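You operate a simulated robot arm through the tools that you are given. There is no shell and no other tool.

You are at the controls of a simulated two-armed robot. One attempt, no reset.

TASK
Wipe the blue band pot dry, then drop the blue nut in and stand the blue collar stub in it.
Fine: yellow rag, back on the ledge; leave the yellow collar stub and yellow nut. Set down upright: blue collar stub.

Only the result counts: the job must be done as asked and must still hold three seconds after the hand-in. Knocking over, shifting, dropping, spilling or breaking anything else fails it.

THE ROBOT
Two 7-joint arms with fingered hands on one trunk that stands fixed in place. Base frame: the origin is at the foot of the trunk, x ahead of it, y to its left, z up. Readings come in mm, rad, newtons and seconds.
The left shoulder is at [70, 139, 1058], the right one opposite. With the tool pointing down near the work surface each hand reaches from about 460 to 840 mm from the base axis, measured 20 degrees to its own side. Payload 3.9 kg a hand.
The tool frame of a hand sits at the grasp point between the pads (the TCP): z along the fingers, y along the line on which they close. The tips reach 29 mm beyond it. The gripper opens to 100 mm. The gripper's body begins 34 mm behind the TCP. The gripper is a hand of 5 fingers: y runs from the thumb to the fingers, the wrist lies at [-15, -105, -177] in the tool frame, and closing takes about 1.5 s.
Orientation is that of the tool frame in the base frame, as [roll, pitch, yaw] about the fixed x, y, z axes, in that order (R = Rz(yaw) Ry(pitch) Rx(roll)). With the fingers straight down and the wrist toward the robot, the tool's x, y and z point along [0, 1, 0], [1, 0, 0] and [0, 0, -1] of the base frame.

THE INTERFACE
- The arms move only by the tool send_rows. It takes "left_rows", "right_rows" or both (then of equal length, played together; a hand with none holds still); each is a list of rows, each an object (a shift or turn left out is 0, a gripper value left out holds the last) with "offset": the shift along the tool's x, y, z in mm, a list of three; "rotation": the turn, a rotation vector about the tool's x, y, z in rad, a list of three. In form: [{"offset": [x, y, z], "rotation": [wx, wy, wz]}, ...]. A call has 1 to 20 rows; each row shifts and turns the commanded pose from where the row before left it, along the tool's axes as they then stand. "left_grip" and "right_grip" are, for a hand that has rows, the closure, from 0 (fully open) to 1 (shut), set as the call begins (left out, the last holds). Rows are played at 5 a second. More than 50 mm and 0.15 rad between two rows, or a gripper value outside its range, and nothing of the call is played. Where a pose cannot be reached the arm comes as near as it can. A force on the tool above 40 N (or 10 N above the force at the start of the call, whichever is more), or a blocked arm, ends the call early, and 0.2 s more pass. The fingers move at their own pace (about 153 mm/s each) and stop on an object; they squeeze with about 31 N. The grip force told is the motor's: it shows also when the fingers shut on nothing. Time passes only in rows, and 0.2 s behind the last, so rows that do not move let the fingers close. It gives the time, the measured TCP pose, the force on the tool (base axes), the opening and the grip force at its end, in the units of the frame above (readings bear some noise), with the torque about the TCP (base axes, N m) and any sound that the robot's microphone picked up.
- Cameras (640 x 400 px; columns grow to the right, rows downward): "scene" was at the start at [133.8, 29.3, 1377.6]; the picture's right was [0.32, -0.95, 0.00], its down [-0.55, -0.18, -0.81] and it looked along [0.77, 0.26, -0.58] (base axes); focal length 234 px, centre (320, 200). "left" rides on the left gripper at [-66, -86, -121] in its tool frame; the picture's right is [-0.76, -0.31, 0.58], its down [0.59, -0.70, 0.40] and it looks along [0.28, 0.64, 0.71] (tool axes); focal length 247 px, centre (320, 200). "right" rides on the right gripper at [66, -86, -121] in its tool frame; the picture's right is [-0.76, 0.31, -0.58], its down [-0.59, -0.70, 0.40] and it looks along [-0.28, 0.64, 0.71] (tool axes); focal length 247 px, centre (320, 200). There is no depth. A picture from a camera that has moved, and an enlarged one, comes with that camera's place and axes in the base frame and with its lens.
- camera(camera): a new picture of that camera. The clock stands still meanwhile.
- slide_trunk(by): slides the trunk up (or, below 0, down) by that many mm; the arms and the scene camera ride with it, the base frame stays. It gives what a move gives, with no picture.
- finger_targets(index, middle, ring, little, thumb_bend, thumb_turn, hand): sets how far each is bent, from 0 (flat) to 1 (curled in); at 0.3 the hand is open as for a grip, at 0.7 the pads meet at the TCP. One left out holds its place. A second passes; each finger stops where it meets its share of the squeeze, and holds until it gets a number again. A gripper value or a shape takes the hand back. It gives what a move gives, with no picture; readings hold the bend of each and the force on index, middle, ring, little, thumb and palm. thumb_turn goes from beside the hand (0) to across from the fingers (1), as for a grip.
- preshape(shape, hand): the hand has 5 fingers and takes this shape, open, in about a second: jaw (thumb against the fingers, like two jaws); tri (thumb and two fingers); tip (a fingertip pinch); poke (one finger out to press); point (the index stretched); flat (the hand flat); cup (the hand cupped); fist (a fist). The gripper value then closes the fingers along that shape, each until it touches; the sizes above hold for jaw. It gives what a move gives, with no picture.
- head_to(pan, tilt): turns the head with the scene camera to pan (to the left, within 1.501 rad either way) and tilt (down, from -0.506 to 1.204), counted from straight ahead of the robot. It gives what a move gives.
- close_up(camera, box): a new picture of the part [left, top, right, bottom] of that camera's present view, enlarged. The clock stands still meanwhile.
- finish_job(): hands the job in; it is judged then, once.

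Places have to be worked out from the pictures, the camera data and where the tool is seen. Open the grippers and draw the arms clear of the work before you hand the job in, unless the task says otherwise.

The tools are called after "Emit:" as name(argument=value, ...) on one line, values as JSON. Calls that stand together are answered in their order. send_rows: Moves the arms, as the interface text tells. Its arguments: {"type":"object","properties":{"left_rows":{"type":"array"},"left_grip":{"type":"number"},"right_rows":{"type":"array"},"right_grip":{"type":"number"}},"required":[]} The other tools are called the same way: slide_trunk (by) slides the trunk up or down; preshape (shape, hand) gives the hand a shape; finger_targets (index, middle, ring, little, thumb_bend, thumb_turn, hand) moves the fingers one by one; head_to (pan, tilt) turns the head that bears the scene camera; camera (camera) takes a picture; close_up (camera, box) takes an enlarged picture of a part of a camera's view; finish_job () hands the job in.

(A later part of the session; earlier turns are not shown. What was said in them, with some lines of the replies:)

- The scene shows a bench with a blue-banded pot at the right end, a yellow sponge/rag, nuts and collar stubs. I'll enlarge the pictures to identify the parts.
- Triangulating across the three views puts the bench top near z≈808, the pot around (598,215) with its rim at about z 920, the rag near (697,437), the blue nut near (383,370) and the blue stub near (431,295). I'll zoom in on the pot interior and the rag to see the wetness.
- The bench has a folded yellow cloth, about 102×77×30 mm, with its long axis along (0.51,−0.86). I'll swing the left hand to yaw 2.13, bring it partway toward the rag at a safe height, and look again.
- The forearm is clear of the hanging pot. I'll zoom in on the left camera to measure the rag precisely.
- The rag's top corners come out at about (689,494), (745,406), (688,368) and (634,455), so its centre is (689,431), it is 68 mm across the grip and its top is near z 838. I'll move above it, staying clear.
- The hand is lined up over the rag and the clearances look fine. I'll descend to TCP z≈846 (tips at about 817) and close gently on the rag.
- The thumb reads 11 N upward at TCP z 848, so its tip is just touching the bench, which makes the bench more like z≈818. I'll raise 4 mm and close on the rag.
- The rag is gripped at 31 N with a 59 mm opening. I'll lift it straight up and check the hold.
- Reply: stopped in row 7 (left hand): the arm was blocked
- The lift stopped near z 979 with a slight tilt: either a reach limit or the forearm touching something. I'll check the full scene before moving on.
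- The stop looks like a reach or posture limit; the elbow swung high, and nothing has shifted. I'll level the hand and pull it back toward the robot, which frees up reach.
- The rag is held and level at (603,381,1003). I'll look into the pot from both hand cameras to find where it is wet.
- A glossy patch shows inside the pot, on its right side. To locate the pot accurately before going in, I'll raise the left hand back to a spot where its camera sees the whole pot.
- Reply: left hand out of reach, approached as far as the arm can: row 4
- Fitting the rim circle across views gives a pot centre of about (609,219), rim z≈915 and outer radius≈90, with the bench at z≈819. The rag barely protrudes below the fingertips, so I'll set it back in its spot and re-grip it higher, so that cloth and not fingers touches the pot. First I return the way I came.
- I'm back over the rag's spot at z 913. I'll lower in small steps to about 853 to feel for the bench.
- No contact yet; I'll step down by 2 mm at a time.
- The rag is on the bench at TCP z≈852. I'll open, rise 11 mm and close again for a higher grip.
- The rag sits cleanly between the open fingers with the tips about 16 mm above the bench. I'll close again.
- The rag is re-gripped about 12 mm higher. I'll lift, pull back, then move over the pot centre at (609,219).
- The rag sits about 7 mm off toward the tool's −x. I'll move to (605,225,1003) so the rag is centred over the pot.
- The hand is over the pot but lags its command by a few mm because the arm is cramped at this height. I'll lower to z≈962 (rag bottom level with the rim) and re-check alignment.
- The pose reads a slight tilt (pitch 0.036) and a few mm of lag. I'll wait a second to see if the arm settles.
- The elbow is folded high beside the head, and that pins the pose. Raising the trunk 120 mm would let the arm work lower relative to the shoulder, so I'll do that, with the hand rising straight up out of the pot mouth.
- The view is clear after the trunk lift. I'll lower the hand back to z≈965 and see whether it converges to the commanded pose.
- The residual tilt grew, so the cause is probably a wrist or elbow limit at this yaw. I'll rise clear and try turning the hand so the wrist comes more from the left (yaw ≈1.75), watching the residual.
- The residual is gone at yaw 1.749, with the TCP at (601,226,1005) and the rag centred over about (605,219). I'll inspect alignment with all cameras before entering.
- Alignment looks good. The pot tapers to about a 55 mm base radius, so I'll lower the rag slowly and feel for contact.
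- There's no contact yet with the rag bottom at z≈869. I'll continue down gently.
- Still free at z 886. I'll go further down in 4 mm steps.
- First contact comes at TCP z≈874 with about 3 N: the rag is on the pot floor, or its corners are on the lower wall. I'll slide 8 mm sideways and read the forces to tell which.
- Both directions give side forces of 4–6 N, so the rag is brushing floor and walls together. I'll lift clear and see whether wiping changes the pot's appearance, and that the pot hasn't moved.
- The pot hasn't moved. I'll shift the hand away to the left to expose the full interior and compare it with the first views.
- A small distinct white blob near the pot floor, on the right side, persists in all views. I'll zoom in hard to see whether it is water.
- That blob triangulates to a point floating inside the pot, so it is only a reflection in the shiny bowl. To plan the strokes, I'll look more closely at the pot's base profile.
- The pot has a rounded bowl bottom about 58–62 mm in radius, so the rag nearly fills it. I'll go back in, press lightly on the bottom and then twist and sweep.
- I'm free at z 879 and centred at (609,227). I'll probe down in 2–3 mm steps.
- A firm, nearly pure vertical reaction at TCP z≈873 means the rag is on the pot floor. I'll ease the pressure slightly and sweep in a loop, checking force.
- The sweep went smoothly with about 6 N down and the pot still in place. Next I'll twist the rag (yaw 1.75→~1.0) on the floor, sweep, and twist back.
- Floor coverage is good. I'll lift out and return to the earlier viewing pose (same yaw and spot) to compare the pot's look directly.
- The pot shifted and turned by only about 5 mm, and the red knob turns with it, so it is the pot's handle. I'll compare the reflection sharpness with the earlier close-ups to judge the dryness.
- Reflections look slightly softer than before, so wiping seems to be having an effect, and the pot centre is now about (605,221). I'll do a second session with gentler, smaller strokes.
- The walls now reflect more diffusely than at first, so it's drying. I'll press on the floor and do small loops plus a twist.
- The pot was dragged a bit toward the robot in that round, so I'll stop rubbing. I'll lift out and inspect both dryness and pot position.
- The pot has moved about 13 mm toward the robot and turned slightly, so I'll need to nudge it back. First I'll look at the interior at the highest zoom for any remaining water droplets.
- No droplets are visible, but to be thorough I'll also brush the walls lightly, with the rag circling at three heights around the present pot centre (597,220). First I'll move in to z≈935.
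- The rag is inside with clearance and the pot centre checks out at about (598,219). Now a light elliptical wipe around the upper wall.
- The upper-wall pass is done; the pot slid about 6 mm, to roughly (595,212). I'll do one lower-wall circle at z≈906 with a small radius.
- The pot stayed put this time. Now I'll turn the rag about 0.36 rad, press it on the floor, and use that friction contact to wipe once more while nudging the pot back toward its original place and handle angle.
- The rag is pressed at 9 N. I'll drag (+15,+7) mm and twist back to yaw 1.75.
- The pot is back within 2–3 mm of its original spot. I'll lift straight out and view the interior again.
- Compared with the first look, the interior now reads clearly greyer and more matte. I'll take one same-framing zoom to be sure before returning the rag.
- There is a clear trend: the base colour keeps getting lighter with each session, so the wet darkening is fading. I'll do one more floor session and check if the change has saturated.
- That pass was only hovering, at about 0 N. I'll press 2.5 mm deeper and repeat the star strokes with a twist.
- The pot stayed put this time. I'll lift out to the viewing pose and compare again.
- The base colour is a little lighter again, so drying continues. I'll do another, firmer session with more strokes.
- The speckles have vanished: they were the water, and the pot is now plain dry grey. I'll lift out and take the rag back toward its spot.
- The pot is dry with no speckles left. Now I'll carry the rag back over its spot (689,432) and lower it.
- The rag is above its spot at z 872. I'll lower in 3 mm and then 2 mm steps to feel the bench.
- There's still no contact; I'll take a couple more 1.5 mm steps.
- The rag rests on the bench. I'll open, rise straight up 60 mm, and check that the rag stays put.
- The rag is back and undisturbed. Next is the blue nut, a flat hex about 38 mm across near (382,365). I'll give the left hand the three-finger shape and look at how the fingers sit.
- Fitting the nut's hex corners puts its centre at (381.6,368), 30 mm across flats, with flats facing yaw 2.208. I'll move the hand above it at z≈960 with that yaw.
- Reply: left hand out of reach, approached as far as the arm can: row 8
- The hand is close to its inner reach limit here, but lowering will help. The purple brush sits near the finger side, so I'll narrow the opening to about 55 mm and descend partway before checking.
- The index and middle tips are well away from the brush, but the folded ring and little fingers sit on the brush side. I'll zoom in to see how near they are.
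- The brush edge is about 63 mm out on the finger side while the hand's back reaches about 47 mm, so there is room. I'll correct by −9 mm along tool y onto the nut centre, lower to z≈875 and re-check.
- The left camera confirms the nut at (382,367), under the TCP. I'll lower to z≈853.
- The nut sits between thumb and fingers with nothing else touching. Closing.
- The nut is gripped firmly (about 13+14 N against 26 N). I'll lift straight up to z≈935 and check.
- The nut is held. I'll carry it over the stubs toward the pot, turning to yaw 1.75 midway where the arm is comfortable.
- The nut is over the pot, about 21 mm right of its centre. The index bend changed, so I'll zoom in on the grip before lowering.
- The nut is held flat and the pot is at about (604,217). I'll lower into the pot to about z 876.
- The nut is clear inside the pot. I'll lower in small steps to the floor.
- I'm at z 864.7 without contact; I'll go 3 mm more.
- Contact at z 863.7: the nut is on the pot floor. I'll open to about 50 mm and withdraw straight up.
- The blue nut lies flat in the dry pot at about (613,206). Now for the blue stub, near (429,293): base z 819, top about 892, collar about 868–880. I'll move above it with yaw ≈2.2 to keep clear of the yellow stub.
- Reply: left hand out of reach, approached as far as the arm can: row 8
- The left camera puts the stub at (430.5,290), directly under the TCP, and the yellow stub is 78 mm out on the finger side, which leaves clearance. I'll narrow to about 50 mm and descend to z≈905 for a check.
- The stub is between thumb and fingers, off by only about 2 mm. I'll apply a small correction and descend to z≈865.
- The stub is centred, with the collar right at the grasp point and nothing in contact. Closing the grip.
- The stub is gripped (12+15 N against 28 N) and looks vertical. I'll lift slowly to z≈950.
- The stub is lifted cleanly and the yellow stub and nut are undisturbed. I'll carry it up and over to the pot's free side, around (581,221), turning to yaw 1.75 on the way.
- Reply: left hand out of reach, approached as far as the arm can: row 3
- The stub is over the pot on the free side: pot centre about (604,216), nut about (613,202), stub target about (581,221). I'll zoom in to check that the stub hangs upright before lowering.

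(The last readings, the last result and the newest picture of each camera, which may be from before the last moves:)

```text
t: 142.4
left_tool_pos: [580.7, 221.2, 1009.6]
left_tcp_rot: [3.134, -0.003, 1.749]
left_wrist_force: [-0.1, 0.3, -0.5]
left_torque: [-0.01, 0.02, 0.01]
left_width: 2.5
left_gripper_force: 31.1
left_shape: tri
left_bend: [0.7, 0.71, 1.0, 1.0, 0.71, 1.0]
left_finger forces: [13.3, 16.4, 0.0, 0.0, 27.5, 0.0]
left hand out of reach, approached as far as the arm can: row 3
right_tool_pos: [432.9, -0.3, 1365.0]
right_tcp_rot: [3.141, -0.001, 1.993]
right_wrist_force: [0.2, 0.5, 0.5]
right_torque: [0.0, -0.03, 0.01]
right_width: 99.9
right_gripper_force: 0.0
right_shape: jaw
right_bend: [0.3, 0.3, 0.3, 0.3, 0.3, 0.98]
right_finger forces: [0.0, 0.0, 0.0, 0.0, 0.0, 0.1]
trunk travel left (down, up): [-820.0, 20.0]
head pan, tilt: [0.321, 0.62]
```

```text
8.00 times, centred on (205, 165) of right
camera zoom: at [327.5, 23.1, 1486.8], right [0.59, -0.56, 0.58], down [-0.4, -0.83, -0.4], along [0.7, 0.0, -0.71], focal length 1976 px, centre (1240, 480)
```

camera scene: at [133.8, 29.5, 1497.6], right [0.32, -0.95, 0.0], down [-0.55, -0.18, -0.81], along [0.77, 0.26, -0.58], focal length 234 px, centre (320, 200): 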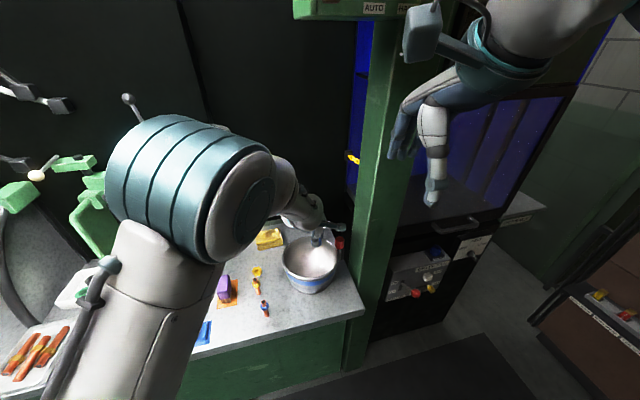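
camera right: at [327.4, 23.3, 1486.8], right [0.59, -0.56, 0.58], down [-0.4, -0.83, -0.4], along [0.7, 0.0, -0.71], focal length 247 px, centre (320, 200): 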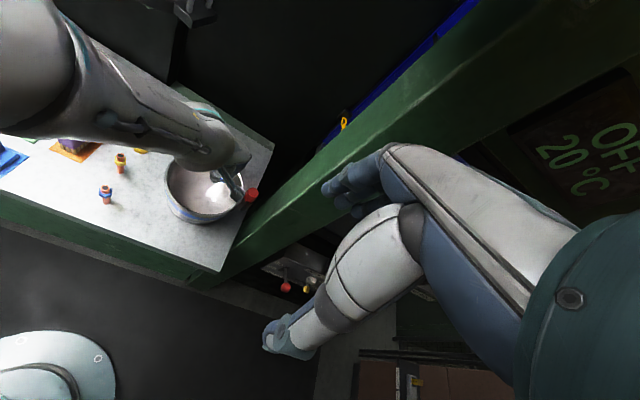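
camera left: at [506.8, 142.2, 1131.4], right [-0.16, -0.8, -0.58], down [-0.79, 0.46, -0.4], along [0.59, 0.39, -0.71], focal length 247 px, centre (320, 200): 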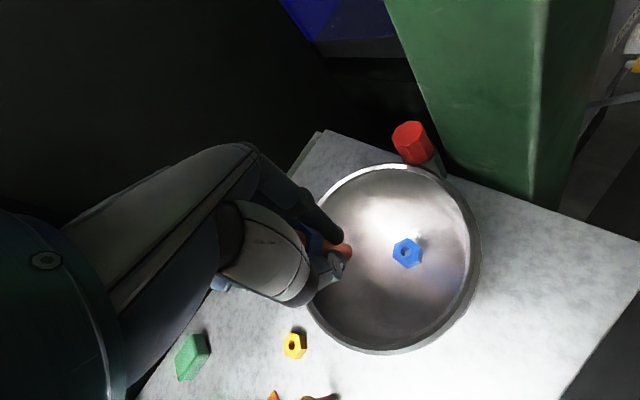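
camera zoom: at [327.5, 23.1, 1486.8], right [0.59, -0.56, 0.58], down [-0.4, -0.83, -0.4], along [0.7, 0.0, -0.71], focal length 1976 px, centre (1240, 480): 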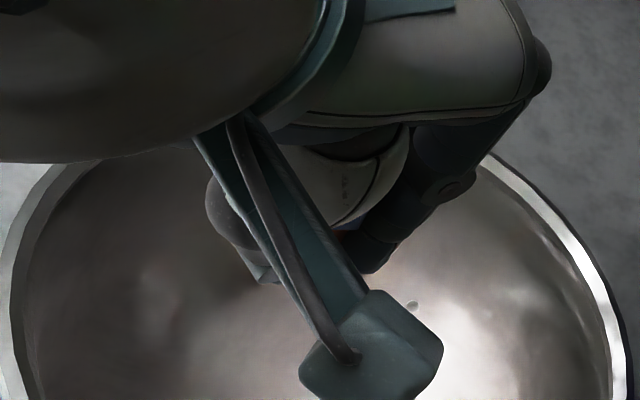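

The stub hangs near vertical, with its base centre roughly 4 mm toward the fingers. I'll lower it into the pot in stages to about z 888.

Emit:
send_rows(left_rows=[{"offset": [0, 0, 30]}, {"offset": [0, 0, 30]}, {"offset": [0, 0, 25]}, {"offset": [0, 0, 20]}, {"offset": [0, 0, 14]}, {}])

Emit:
camera(camera="left")

Emit:
close_up(camera="scene", box=[265, 205, 355, 300])

Emit:
close_up(camera="right", box=[155, 135, 275, 230])

```text
t: 143.8
left_tool_pos: [582.3, 221.6, 893.0]
left_tcp_rot: [3.131, -0.004, 1.749]
left_wrist_force: [-0.1, 0.8, -0.8]
left_torque: [0.01, 0.02, -0.01]
left_width: 2.3
left_gripper_force: 31.2
left_shape: tri
left_bend: [0.7, 0.71, 1.0, 1.0, 0.71, 1.0]
left_finger forces: [13.5, 16.8, 0.1, 0.0, 27.6, 0.0]
right_tool_pos: [432.3, -1.3, 1364.3]
right_tcp_rot: [-3.142, 0.001, 1.993]
right_wrist_force: [1.2, 0.7, 0.0]
right_torque: [0.0, 0.01, 0.02]
right_width: 99.8
right_gripper_force: 0.1
right_shape: jaw
right_bend: [0.3, 0.3, 0.3, 0.3, 0.3, 0.98]
right_finger forces: [0.0, 0.0, 0.0, 0.1, 0.0, 0.1]
trunk travel left (down, up): [-820.0, 20.0]
head pan, tilt: [0.321, 0.62]
```

```text
taken
camera left: at [508.1, 143.9, 1014.9], right [-0.16, -0.8, -0.58], down [-0.79, 0.46, -0.4], along [0.59, 0.4, -0.71], focal length 247 px, centre (320, 200)
```

left: 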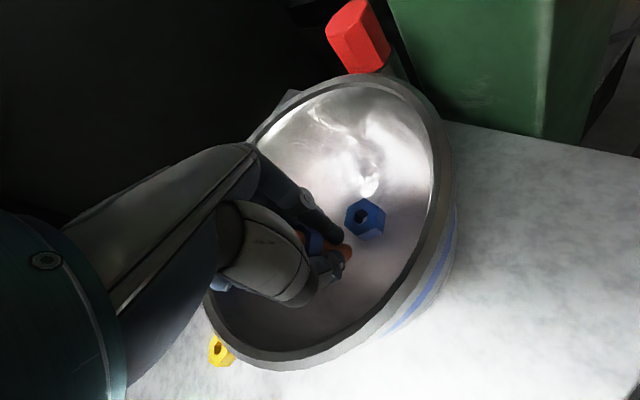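

```text
4.21 times, centred on (310, 252) of scene
camera zoom: at [133.6, 29.3, 1497.6], right [0.32, -0.95, 0.0], down [-0.55, -0.18, -0.81], along [0.77, 0.26, -0.58], focal length 987 px, centre (362, -21)
```

zoom: 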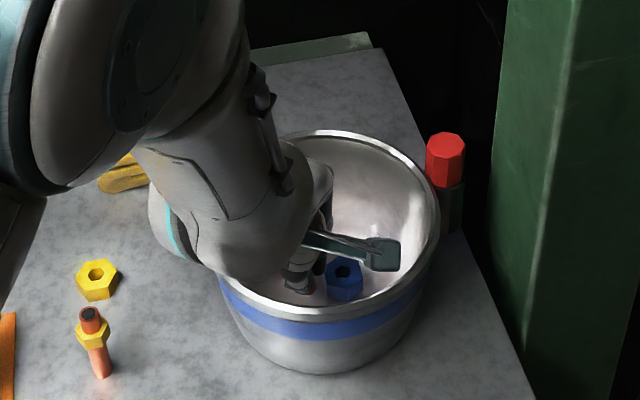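

```text
4.21 times, centred on (215, 182) of right
camera zoom: at [327.3, 23.1, 1486.8], right [0.59, -0.56, 0.58], down [-0.4, -0.83, -0.4], along [0.7, 0.0, -0.71], focal length 1040 px, centre (762, 274)
```

zoom: 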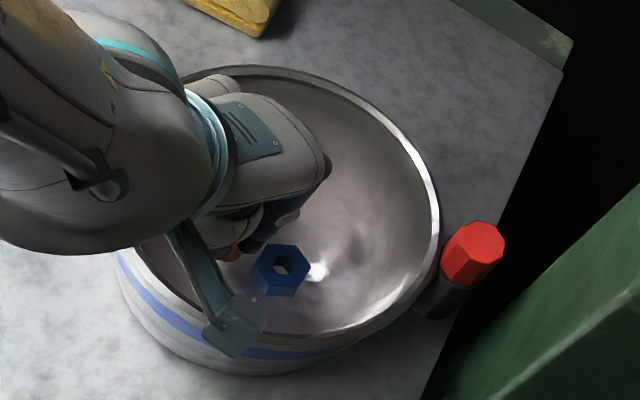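

The nut is close to the stub's landing spot, so I'll shift the stub 5 mm further from it and then lower toward the floor.

Emit:
send_rows(left_rows=[{"offset": [3.2, -3.8, 0]}, {"offset": [0, 0, 6]}, {"offset": [0, 0, 4]}, {}])

Emit:
send_rows(left_rows=[{"offset": [0, 0, 2]}, {"offset": [0, 0, 2]}, {}])

```text
t: 144.8
left_tool_pos: [577.2, 226.3, 883.7]
left_tcp_rot: [3.135, -0.003, 1.75]
left_wrist_force: [-0.5, 0.7, -0.1]
left_torque: [-0.01, -0.02, 0.0]
left_width: 2.6
left_gripper_force: 30.5
left_shape: tri
left_bend: [0.7, 0.71, 1.0, 1.0, 0.71, 1.0]
left_finger forces: [13.7, 16.9, 0.0, 0.0, 27.5, 0.0]
right_tool_pos: [432.8, -0.6, 1365.8]
right_tcp_rot: [3.141, 0.0, 1.992]
right_wrist_force: [-0.1, -0.2, -0.5]
right_torque: [-0.03, 0.01, -0.03]
right_width: 99.7
right_gripper_force: 0.1
right_shape: jaw
right_bend: [0.3, 0.3, 0.3, 0.3, 0.3, 0.98]
right_finger forces: [0.0, 0.0, 0.0, 0.1, 0.0, 0.0]
trunk travel left (down, up): [-820.0, 20.0]
head pan, tilt: [0.321, 0.62]
```

```text
t: 145.6
left_tool_pos: [577.8, 226.6, 877.5]
left_tcp_rot: [3.134, -0.002, 1.749]
left_wrist_force: [-0.7, 0.3, -0.3]
left_torque: [0.01, 0.0, 0.0]
left_width: 2.5
left_gripper_force: 30.7
left_shape: tri
left_bend: [0.7, 0.71, 1.0, 1.0, 0.71, 1.0]
left_finger forces: [13.7, 16.9, 0.0, 0.0, 27.6, 0.0]
right_tool_pos: [432.7, 1.0, 1365.0]
right_tcp_rot: [-3.141, 0.0, 1.994]
right_wrist_force: [-0.3, 0.1, -0.1]
right_torque: [-0.02, -0.01, -0.02]
right_width: 99.5
right_gripper_force: 0.1
right_shape: jaw
right_bend: [0.3, 0.3, 0.3, 0.3, 0.3, 0.98]
right_finger forces: [0.0, 0.1, 0.0, 0.0, 0.1, 0.1]
trunk travel left (down, up): [-820.0, 20.0]
head pan, tilt: [0.321, 0.62]
```

No contact yet at z 877.5; I'll continue with 1.5 mm steps.

Emit:
send_rows(left_rows=[{"offset": [0, 0, 1.5]}, {"offset": [0, 0, 1.5]}, {}])

Emit:
send_rows(left_rows=[{}])

Emit:
close_up(camera="left", box=[270, 160, 430, 320])

Emit:
close_up(camera="scene", box=[290, 240, 335, 285])

```text
t: 146.4
left_tool_pos: [578.2, 225.9, 876.1]
left_tcp_rot: [3.135, -0.002, 1.75]
left_wrist_force: [-0.1, -1.0, 0.6]
left_torque: [0.01, -0.01, 0.01]
left_width: 2.5
left_gripper_force: 31.1
left_shape: tri
left_bend: [0.7, 0.71, 1.0, 1.0, 0.71, 1.0]
left_finger forces: [13.8, 17.2, 0.0, 0.0, 27.6, 0.0]
right_tool_pos: [433.3, 0.1, 1365.0]
right_tcp_rot: [-3.141, -0.001, 1.992]
right_wrist_force: [0.4, 0.0, -0.1]
right_torque: [-0.02, 0.03, -0.03]
right_width: 100.0
right_gripper_force: 0.0
right_shape: jaw
right_bend: [0.3, 0.3, 0.3, 0.3, 0.3, 0.98]
right_finger forces: [0.0, 0.1, 0.0, 0.1, 0.0, 0.0]
trunk travel left (down, up): [-820.0, 20.0]
head pan, tilt: [0.321, 0.62]
```

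```text
t: 146.8
left_tool_pos: [578.4, 226.3, 875.4]
left_tcp_rot: [3.134, -0.002, 1.748]
left_wrist_force: [0.1, 0.1, 0.0]
left_torque: [0.01, -0.03, 0.0]
left_width: 2.4
left_gripper_force: 31.2
left_shape: tri
left_bend: [0.7, 0.71, 1.0, 1.0, 0.71, 1.0]
left_finger forces: [13.9, 17.1, 0.0, 0.1, 27.6, 0.0]
right_tool_pos: [432.9, 0.8, 1364.3]
right_tcp_rot: [3.14, 0.0, 1.993]
right_wrist_force: [0.5, 0.7, 0.2]
right_torque: [-0.01, 0.02, 0.0]
right_width: 99.9
right_gripper_force: 0.0
right_shape: jaw
right_bend: [0.3, 0.3, 0.3, 0.3, 0.3, 0.98]
right_finger forces: [0.1, 0.1, 0.0, 0.0, 0.1, 0.0]
trunk travel left (down, up): [-820.0, 20.0]
head pan, tilt: [0.321, 0.62]
```

```text
2.50 times, centred on (350, 240) of left
camera zoom: at [504.4, 147.1, 996.6], right [-0.16, -0.8, -0.58], down [-0.79, 0.46, -0.4], along [0.59, 0.39, -0.71], focal length 617 px, centre (245, 100)
```

zoom: 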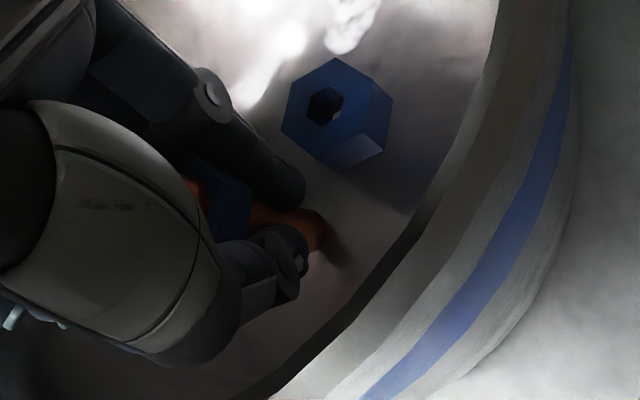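

```text
8.89 times, centred on (312, 262) of scene
camera zoom: at [133.8, 29.3, 1497.6], right [0.32, -0.95, 0.0], down [-0.55, -0.18, -0.81], along [0.77, 0.26, -0.58], focal length 2084 px, centre (387, -356)
```

zoom: 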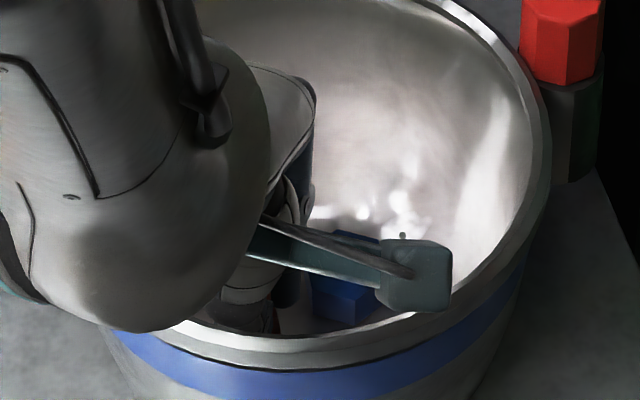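

The stub base is almost on the floor, with its shadow touching. I'll take 1 mm steps.

Emit:
send_rows(left_rows=[{"offset": [0, 0, 1]}, {"offset": [0, 0, 1]}, {}])

```text
t: 147.6
left_tool_pos: [578.8, 225.1, 875.0]
left_tcp_rot: [3.129, -0.002, 1.748]
left_wrist_force: [0.8, 1.3, 10.8]
left_torque: [0.04, -0.01, -0.03]
left_width: 2.6
left_gripper_force: 31.5
left_shape: tri
left_bend: [0.7, 0.71, 1.0, 1.0, 0.71, 1.0]
left_finger forces: [15.0, 19.3, 0.0, 0.0, 28.4, 0.0]
right_tool_pos: [431.5, -0.5, 1366.5]
right_tcp_rot: [3.139, 0.001, 1.994]
right_wrist_force: [-0.8, -0.9, -0.4]
right_torque: [-0.01, 0.0, 0.02]
right_width: 99.6
right_gripper_force: 0.1
right_shape: jaw
right_bend: [0.3, 0.3, 0.3, 0.3, 0.3, 0.98]
right_finger forces: [0.0, 0.1, 0.0, 0.0, 0.1, 0.0]
trunk travel left (down, up): [-820.0, 20.0]
head pan, tilt: [0.321, 0.62]
```

There's about 11 N straight down with almost no torque, so the stub stands squarely on its base. I'll ease 1 mm and open the fingers gradually.

Emit:
send_rows(left_rows=[{"offset": [0, 0, -1]}, {}], left_grip=0.93)

Emit:
close_up(camera="left", box=[270, 160, 430, 320])

```text
t: 148.2
left_tool_pos: [577.9, 224.0, 872.8]
left_tcp_rot: [3.137, -0.006, 1.748]
left_wrist_force: [0.6, 0.1, 1.9]
left_torque: [0.05, -0.01, 0.04]
left_width: 7.4
left_gripper_force: 0.0
left_shape: tri
left_bend: [0.67, 0.65, 0.99, 0.99, 0.63, 1.0]
left_finger forces: [1.1, 1.4, 0.0, 0.0, 0.8, 0.0]
right_tool_pos: [432.4, -0.5, 1363.6]
right_tcp_rot: [-3.142, 0.0, 1.992]
right_wrist_force: [0.0, 0.1, -0.4]
right_torque: [0.01, 0.01, -0.03]
right_width: 99.9
right_gripper_force: 0.0
right_shape: jaw
right_bend: [0.3, 0.3, 0.3, 0.3, 0.3, 0.98]
right_finger forces: [0.0, 0.1, 0.0, 0.0, 0.0, 0.0]
trunk travel left (down, up): [-820.0, 20.0]
head pan, tilt: [0.321, 0.62]
```

```text
2.50 times, centred on (350, 240) of left
camera zoom: at [503.6, 146.2, 993.3], right [-0.17, -0.8, -0.58], down [-0.79, 0.46, -0.4], along [0.58, 0.39, -0.71], focal length 617 px, centre (245, 100)
```

zoom: 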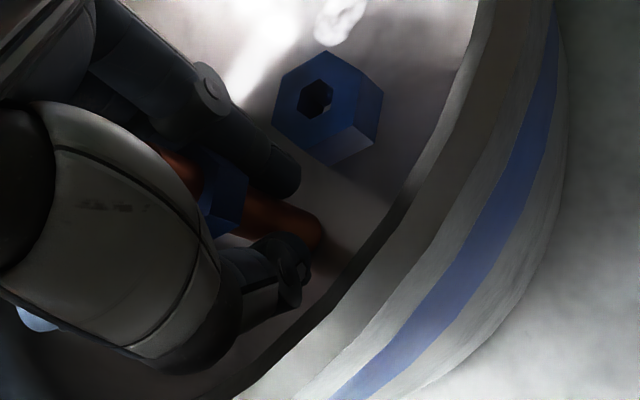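

The grip force has dropped to about 1 N and the stub stays in place. I'll open wider in small steps.

Emit:
send_rows(left_rows=[{}, {}], left_grip=0.82)

Emit:
send_rows(left_rows=[{}, {}, {}], left_grip=0.55)

Emit:
close_up(camera="left", box=[270, 160, 430, 320])

Emit:
close_up(camera="scene", box=[290, 240, 335, 285])

```text
t: 148.8
left_tool_pos: [578.1, 224.1, 873.6]
left_tcp_rot: [3.135, -0.004, 1.749]
left_wrist_force: [0.7, -0.7, -0.4]
left_torque: [0.0, 0.02, 0.03]
left_width: 17.9
left_gripper_force: 0.0
left_shape: tri
left_bend: [0.6, 0.59, 0.99, 0.99, 0.54, 1.0]
left_finger forces: [0.0, 0.0, 0.1, 0.0, 0.4, 0.0]
right_tool_pos: [432.9, -0.0, 1364.8]
right_tcp_rot: [3.142, 0.001, 1.993]
right_wrist_force: [-0.3, -0.4, 1.2]
right_torque: [0.0, -0.02, 0.01]
right_width: 99.8
right_gripper_force: 0.1
right_shape: jaw
right_bend: [0.3, 0.3, 0.3, 0.3, 0.3, 0.98]
right_finger forces: [0.0, 0.0, 0.0, 0.1, 0.0, 0.1]
trunk travel left (down, up): [-820.0, 20.0]
head pan, tilt: [0.321, 0.62]
```

```text
t: 149.6
left_tool_pos: [577.4, 225.2, 873.4]
left_tcp_rot: [3.136, -0.004, 1.748]
left_wrist_force: [2.3, -0.3, 0.4]
left_torque: [0.03, 0.1, 0.0]
left_width: 43.8
left_gripper_force: 0.1
left_shape: tri
left_bend: [0.42, 0.45, 0.99, 0.99, 0.4, 1.0]
left_finger forces: [0.0, 0.0, 0.0, 0.0, 2.6, 0.0]
right_tool_pos: [432.6, -0.8, 1365.3]
right_tcp_rot: [-3.14, 0.0, 1.993]
right_wrist_force: [-0.5, 0.1, 0.5]
right_torque: [0.03, 0.0, 0.0]
right_width: 99.8
right_gripper_force: 0.1
right_shape: jaw
right_bend: [0.3, 0.3, 0.3, 0.3, 0.3, 0.98]
right_finger forces: [0.0, 0.0, 0.0, 0.1, 0.0, 0.0]
trunk travel left (down, up): [-820.0, 20.0]
head pan, tilt: [0.321, 0.62]
```

```text
2.50 times, centred on (350, 240) of left
camera zoom: at [504.6, 146.3, 994.5], right [-0.16, -0.8, -0.58], down [-0.79, 0.46, -0.4], along [0.59, 0.39, -0.71], focal length 617 px, centre (245, 100)
```

zoom: 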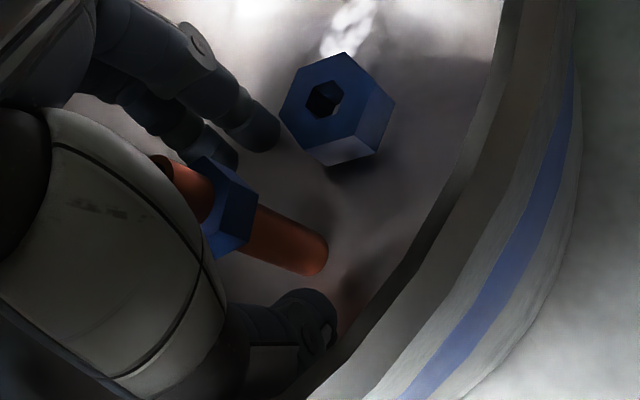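

```text
8.89 times, centred on (312, 262) of scene
camera zoom: at [134.4, 29.2, 1497.6], right [0.32, -0.95, 0.0], down [-0.55, -0.18, -0.81], along [0.77, 0.26, -0.58], focal length 2084 px, centre (387, -356)
```

zoom: 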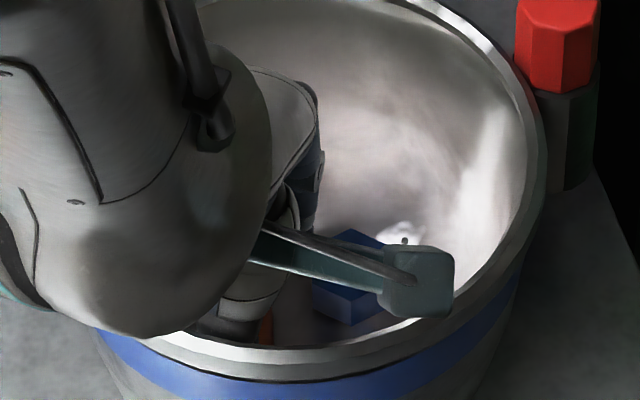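

The stub stands free between the fingers; the thumb just brushes the pot wall (2.6 N). I'll rise in small steps, drifting slightly toward the thumb side so the collar stays centred in the opening.

Emit:
send_rows(left_rows=[{"offset": [0, 0.5, -4]}, {"offset": [0, 0, -5]}, {"offset": [0, -1.5, -5]}, {"offset": [0, -2, -5]}, {}])

Emit:
close_up(camera="left", box=[250, 150, 410, 310])

```text
t: 150.8
left_tool_pos: [574.3, 225.6, 892.6]
left_tcp_rot: [3.134, -0.004, 1.75]
left_wrist_force: [2.6, -1.0, 1.1]
left_torque: [0.0, 0.14, 0.04]
left_width: 43.7
left_gripper_force: 0.1
left_shape: tri
left_bend: [0.42, 0.45, 0.99, 0.99, 0.4, 1.0]
left_finger forces: [0.0, 0.0, 0.1, 0.0, 2.8, 0.0]
right_tool_pos: [433.1, -2.1, 1364.4]
right_tcp_rot: [-3.142, -0.001, 1.993]
right_wrist_force: [0.1, 0.8, 1.1]
right_torque: [-0.01, 0.0, -0.01]
right_width: 99.7
right_gripper_force: 0.0
right_shape: jaw
right_bend: [0.3, 0.3, 0.3, 0.3, 0.3, 0.98]
right_finger forces: [0.1, 0.0, 0.0, 0.0, 0.0, 0.0]
trunk travel left (down, up): [-820.0, 20.0]
head pan, tilt: [0.321, 0.62]
```

```text
2.50 times, centred on (330, 230) of left
camera zoom: at [500.7, 145.3, 1013.5], right [-0.16, -0.8, -0.58], down [-0.79, 0.46, -0.4], along [0.59, 0.4, -0.71], focal length 617 px, centre (295, 125)
```

zoom: 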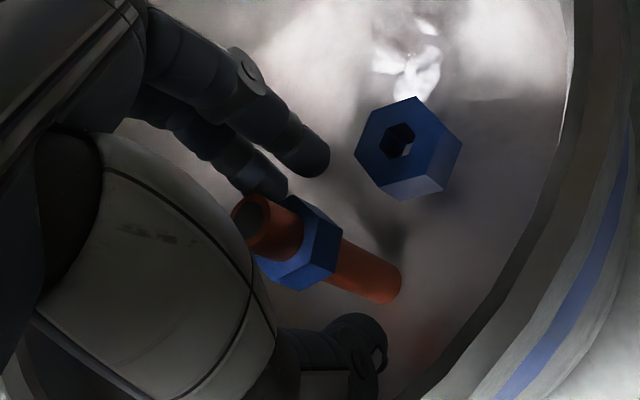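

The thumb still brushes the wall lightly. I'll move 2 mm toward the fingers and rise straight up.

Emit:
send_rows(left_rows=[{"offset": [0, 2, -3]}, {"offset": [0, 0, -6]}, {"offset": [0, 0, -8]}, {}])

Emit:
close_up(camera="left", box=[250, 150, 410, 310])

```text
t: 151.8
left_tool_pos: [574.4, 225.7, 910.4]
left_tcp_rot: [3.133, -0.003, 1.749]
left_wrist_force: [-0.7, 0.3, -0.7]
left_torque: [0.04, 0.02, -0.04]
left_width: 44.6
left_gripper_force: 0.1
left_shape: tri
left_bend: [0.42, 0.45, 0.99, 0.99, 0.4, 1.0]
left_finger forces: [0.1, 0.1, 0.0, 0.0, 0.0, 0.1]
right_tool_pos: [433.6, 0.5, 1364.0]
right_tcp_rot: [-3.141, -0.001, 1.992]
right_wrist_force: [0.5, 0.8, -0.6]
right_torque: [0.02, -0.03, -0.01]
right_width: 99.9
right_gripper_force: 0.0
right_shape: jaw
right_bend: [0.3, 0.3, 0.3, 0.3, 0.3, 0.98]
right_finger forces: [0.0, 0.1, 0.0, 0.0, 0.0, 0.1]
trunk travel left (down, up): [-820.0, 20.0]
head pan, tilt: [0.321, 0.62]
```

```text
2.50 times, centred on (330, 230) of left
camera zoom: at [502.0, 145.7, 1031.3], right [-0.16, -0.8, -0.58], down [-0.79, 0.46, -0.4], along [0.59, 0.39, -0.71], focal length 617 px, centre (295, 125)
```

zoom: 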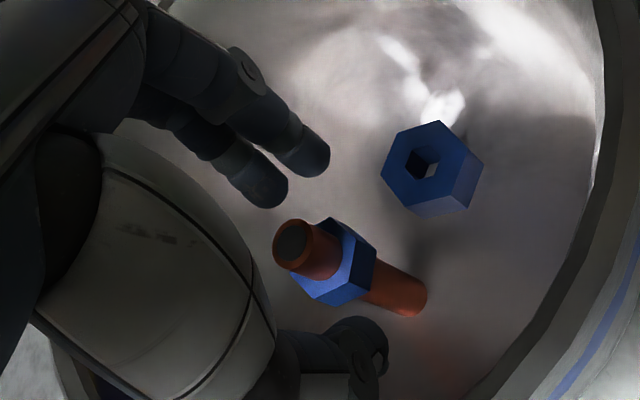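

Both sides are clear and there is no contact. I'll continue straight up out of the pot.

Emit:
send_rows(left_rows=[{"offset": [0, 0, -10]}, {"offset": [0, 0, -15]}, {"offset": [0, 0, -25]}, {"offset": [0, 0, -35]}, {"offset": [0, 0, -25]}, {}])

Emit:
camera(camera="left")

Emit:
close_up(camera="scene", box=[265, 205, 355, 300])

Emit:
close_up(camera="right", box=[155, 135, 275, 230])

```text
t: 153.2
left_tool_pos: [572.9, 225.3, 1017.8]
left_tcp_rot: [3.134, -0.004, 1.747]
left_wrist_force: [0.4, -0.2, 0.7]
left_torque: [0.03, 0.02, 0.01]
left_width: 44.7
left_gripper_force: 0.1
left_shape: tri
left_bend: [0.42, 0.45, 0.99, 0.99, 0.4, 1.0]
left_finger forces: [0.0, 0.0, 0.1, 0.0, 0.1, 0.0]
right_tool_pos: [432.6, 0.1, 1363.8]
right_tcp_rot: [-3.14, -0.001, 1.993]
right_wrist_force: [-0.7, -0.3, 0.6]
right_torque: [-0.01, -0.01, 0.0]
right_width: 99.8
right_gripper_force: 0.0
right_shape: jaw
right_bend: [0.3, 0.3, 0.3, 0.3, 0.3, 0.98]
right_finger forces: [0.2, 0.0, 0.0, 0.1, 0.1, 0.0]
trunk travel left (down, up): [-820.0, 20.0]
head pan, tilt: [0.321, 0.62]
```

```text
taken
camera left: at [499.7, 145.6, 1138.7], right [-0.17, -0.8, -0.58], down [-0.79, 0.46, -0.4], along [0.59, 0.39, -0.71], focal length 247 px, centre (320, 200)
```

left: 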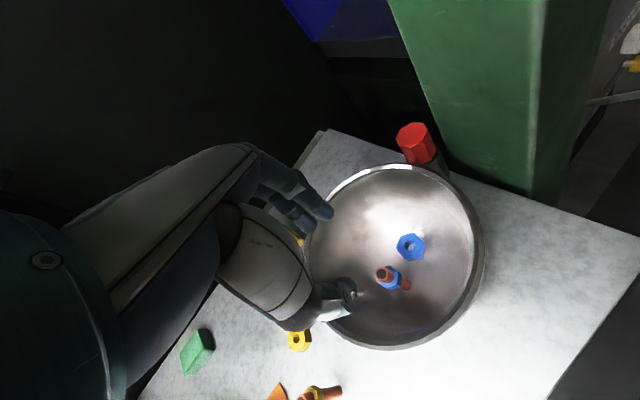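

```text
4.21 times, centred on (310, 252) of scene
camera zoom: at [134.4, 29.4, 1497.5], right [0.32, -0.95, 0.0], down [-0.55, -0.18, -0.81], along [0.77, 0.26, -0.58], focal length 987 px, centre (362, -21)
```

zoom: 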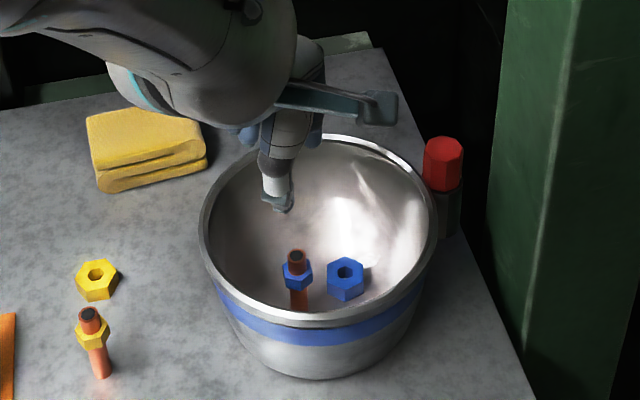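

```text
4.21 times, centred on (215, 182) of right
camera zoom: at [328.2, 23.2, 1486.6], right [0.59, -0.56, 0.58], down [-0.4, -0.83, -0.4], along [0.7, 0.0, -0.71], focal length 1040 px, centre (762, 274)
```

zoom: 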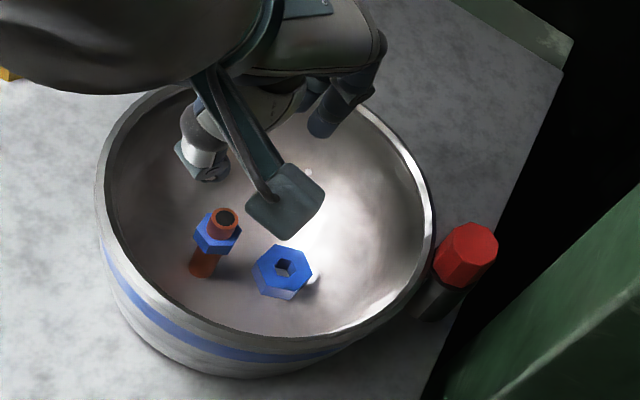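

The stub stands upright in the dry pot beside the nut, and the rag, yellow nut and yellow stub are where they should be. I'll open the hand and draw the arm up and away to the left.

Emit:
send_rows(left_rows=[{"offset": [0, 0, -25]}, {"offset": [0, 0, -25]}, {"offset": [38.4, -21.6, -16]}, {"offset": [38.4, -21.6, -16]}, {"offset": [38.4, -21.6, -16]}, {"offset": [38.4, -21.6, -16]}, {"offset": [38.4, -21.6, -16]}, {}, {}], left_grip=0.4)

Emit:
send_rows(left_rows=[{}, {}, {}], left_grip=0)

Emit:
camera(camera="scene")

Emit:
close_up(camera="scene", box=[220, 210, 360, 310])

Emit:
camera(camera="right")

```text
t: 155.2
left_tool_pos: [434.1, 392.5, 1148.2]
left_tcp_rot: [3.133, -0.002, 1.748]
left_wrist_force: [0.7, 0.2, -0.9]
left_torque: [0.0, 0.02, 0.03]
left_width: 59.7
left_gripper_force: 0.3
left_shape: tri
left_bend: [0.39, 0.39, 0.99, 0.99, 0.3, 1.0]
left_finger forces: [0.0, 0.0, 0.1, 0.1, 0.0, 0.1]
left hand out of reach, approached as far as the arm can: row 4
right_tool_pos: [432.4, 0.3, 1365.2]
right_tcp_rot: [3.141, 0.001, 1.993]
right_wrist_force: [-0.3, 0.1, -0.1]
right_torque: [0.0, 0.01, 0.0]
right_width: 100.0
right_gripper_force: 0.1
right_shape: jaw
right_bend: [0.3, 0.3, 0.3, 0.3, 0.3, 0.98]
right_finger forces: [0.0, 0.0, 0.0, 0.1, 0.0, 0.1]
trunk travel left (down, up): [-820.0, 20.0]
head pan, tilt: [0.321, 0.62]
```

```text
t: 156.0
left_tool_pos: [435.2, 391.2, 1147.2]
left_tcp_rot: [3.134, -0.003, 1.75]
left_wrist_force: [0.5, -0.2, 0.1]
left_torque: [0.04, -0.02, -0.01]
left_width: 99.9
left_gripper_force: 0.2
left_shape: tri
left_bend: [0.3, 0.3, 0.99, 0.99, 0.3, 0.98]
left_finger forces: [0.1, 0.1, 0.0, 0.0, 0.1, 0.1]
right_tool_pos: [431.4, -0.3, 1364.0]
right_tcp_rot: [3.141, 0.0, 1.993]
right_wrist_force: [-0.6, -0.4, 0.4]
right_torque: [-0.01, -0.03, 0.02]
right_width: 99.9
right_gripper_force: 0.1
right_shape: jaw
right_bend: [0.3, 0.3, 0.3, 0.3, 0.3, 0.98]
right_finger forces: [0.0, 0.0, 0.1, 0.0, 0.0, 0.0]
trunk travel left (down, up): [-820.0, 20.0]
head pan, tilt: [0.321, 0.62]
```

```text
taken
camera scene: at [133.8, 29.1, 1497.6], right [0.32, -0.95, 0.0], down [-0.55, -0.18, -0.81], along [0.77, 0.26, -0.58], focal length 234 px, centre (320, 200)
```

scene: 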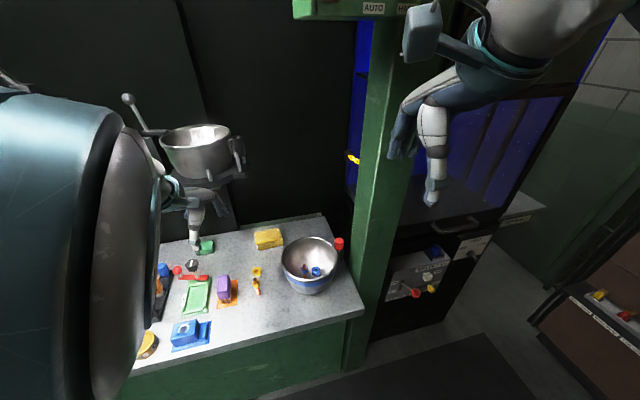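

```text
4.00 times, centred on (290, 260) of scene
camera zoom: at [133.8, 29.1, 1497.6], right [0.32, -0.95, 0.0], down [-0.55, -0.18, -0.81], along [0.77, 0.26, -0.58], focal length 938 px, centre (440, -40)
```

zoom: 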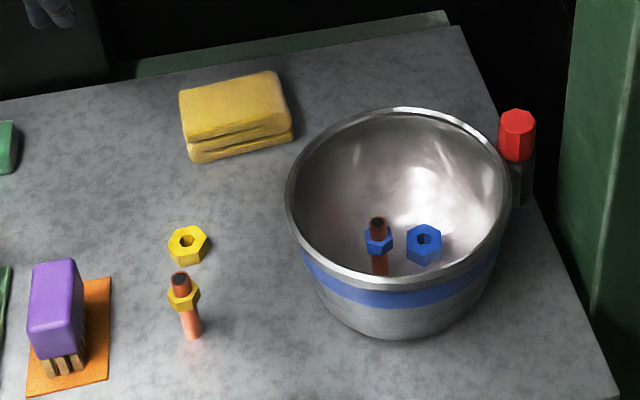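

```text
taken
camera right: at [327.5, 22.9, 1486.8], right [0.59, -0.56, 0.58], down [-0.4, -0.83, -0.4], along [0.7, 0.0, -0.71], focal length 247 px, centre (320, 200)
```

right: 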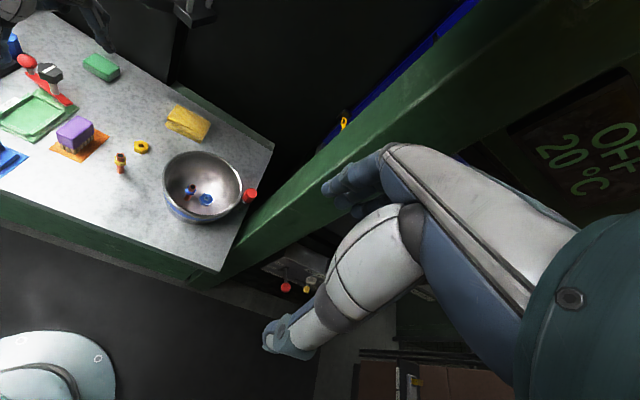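

All checks out: the pot is dry, the nut and upright stub are in it, and the rag is back on the ledge. The yellow nut and stub are untouched, and both hands are open and clear. I'm handing the job in.

Emit:
finish_job()

```text
The job is handed in.
```

I finished the job and handed it in; I have not seen the judge's result.

- **Pot:** it is wiped dry. The wet speckles disappeared during the last wiping session.
- **Blue nut:** it lies flat on the pot floor.
- **Blue collar stub:** it stands upright in the pot beside the nut.
- **Yellow rag:** it is back on the ledge where it started.
- **Yellow nut and yellow collar stub:** I did not touch them, and the last pictures show them in their original places.
- **Arms:** both hands are open and clear of the work. The trunk is still 120 mm higher than at the start, which I did to give the left arm room.

The pot did not stay exactly where it was. Wiping, and later the thumb brushing its wall, moved it about 13 mm toward the robot and turned its handle slightly. I nudged it back partway through but left the final shift alone, so as not to risk tipping the stub.
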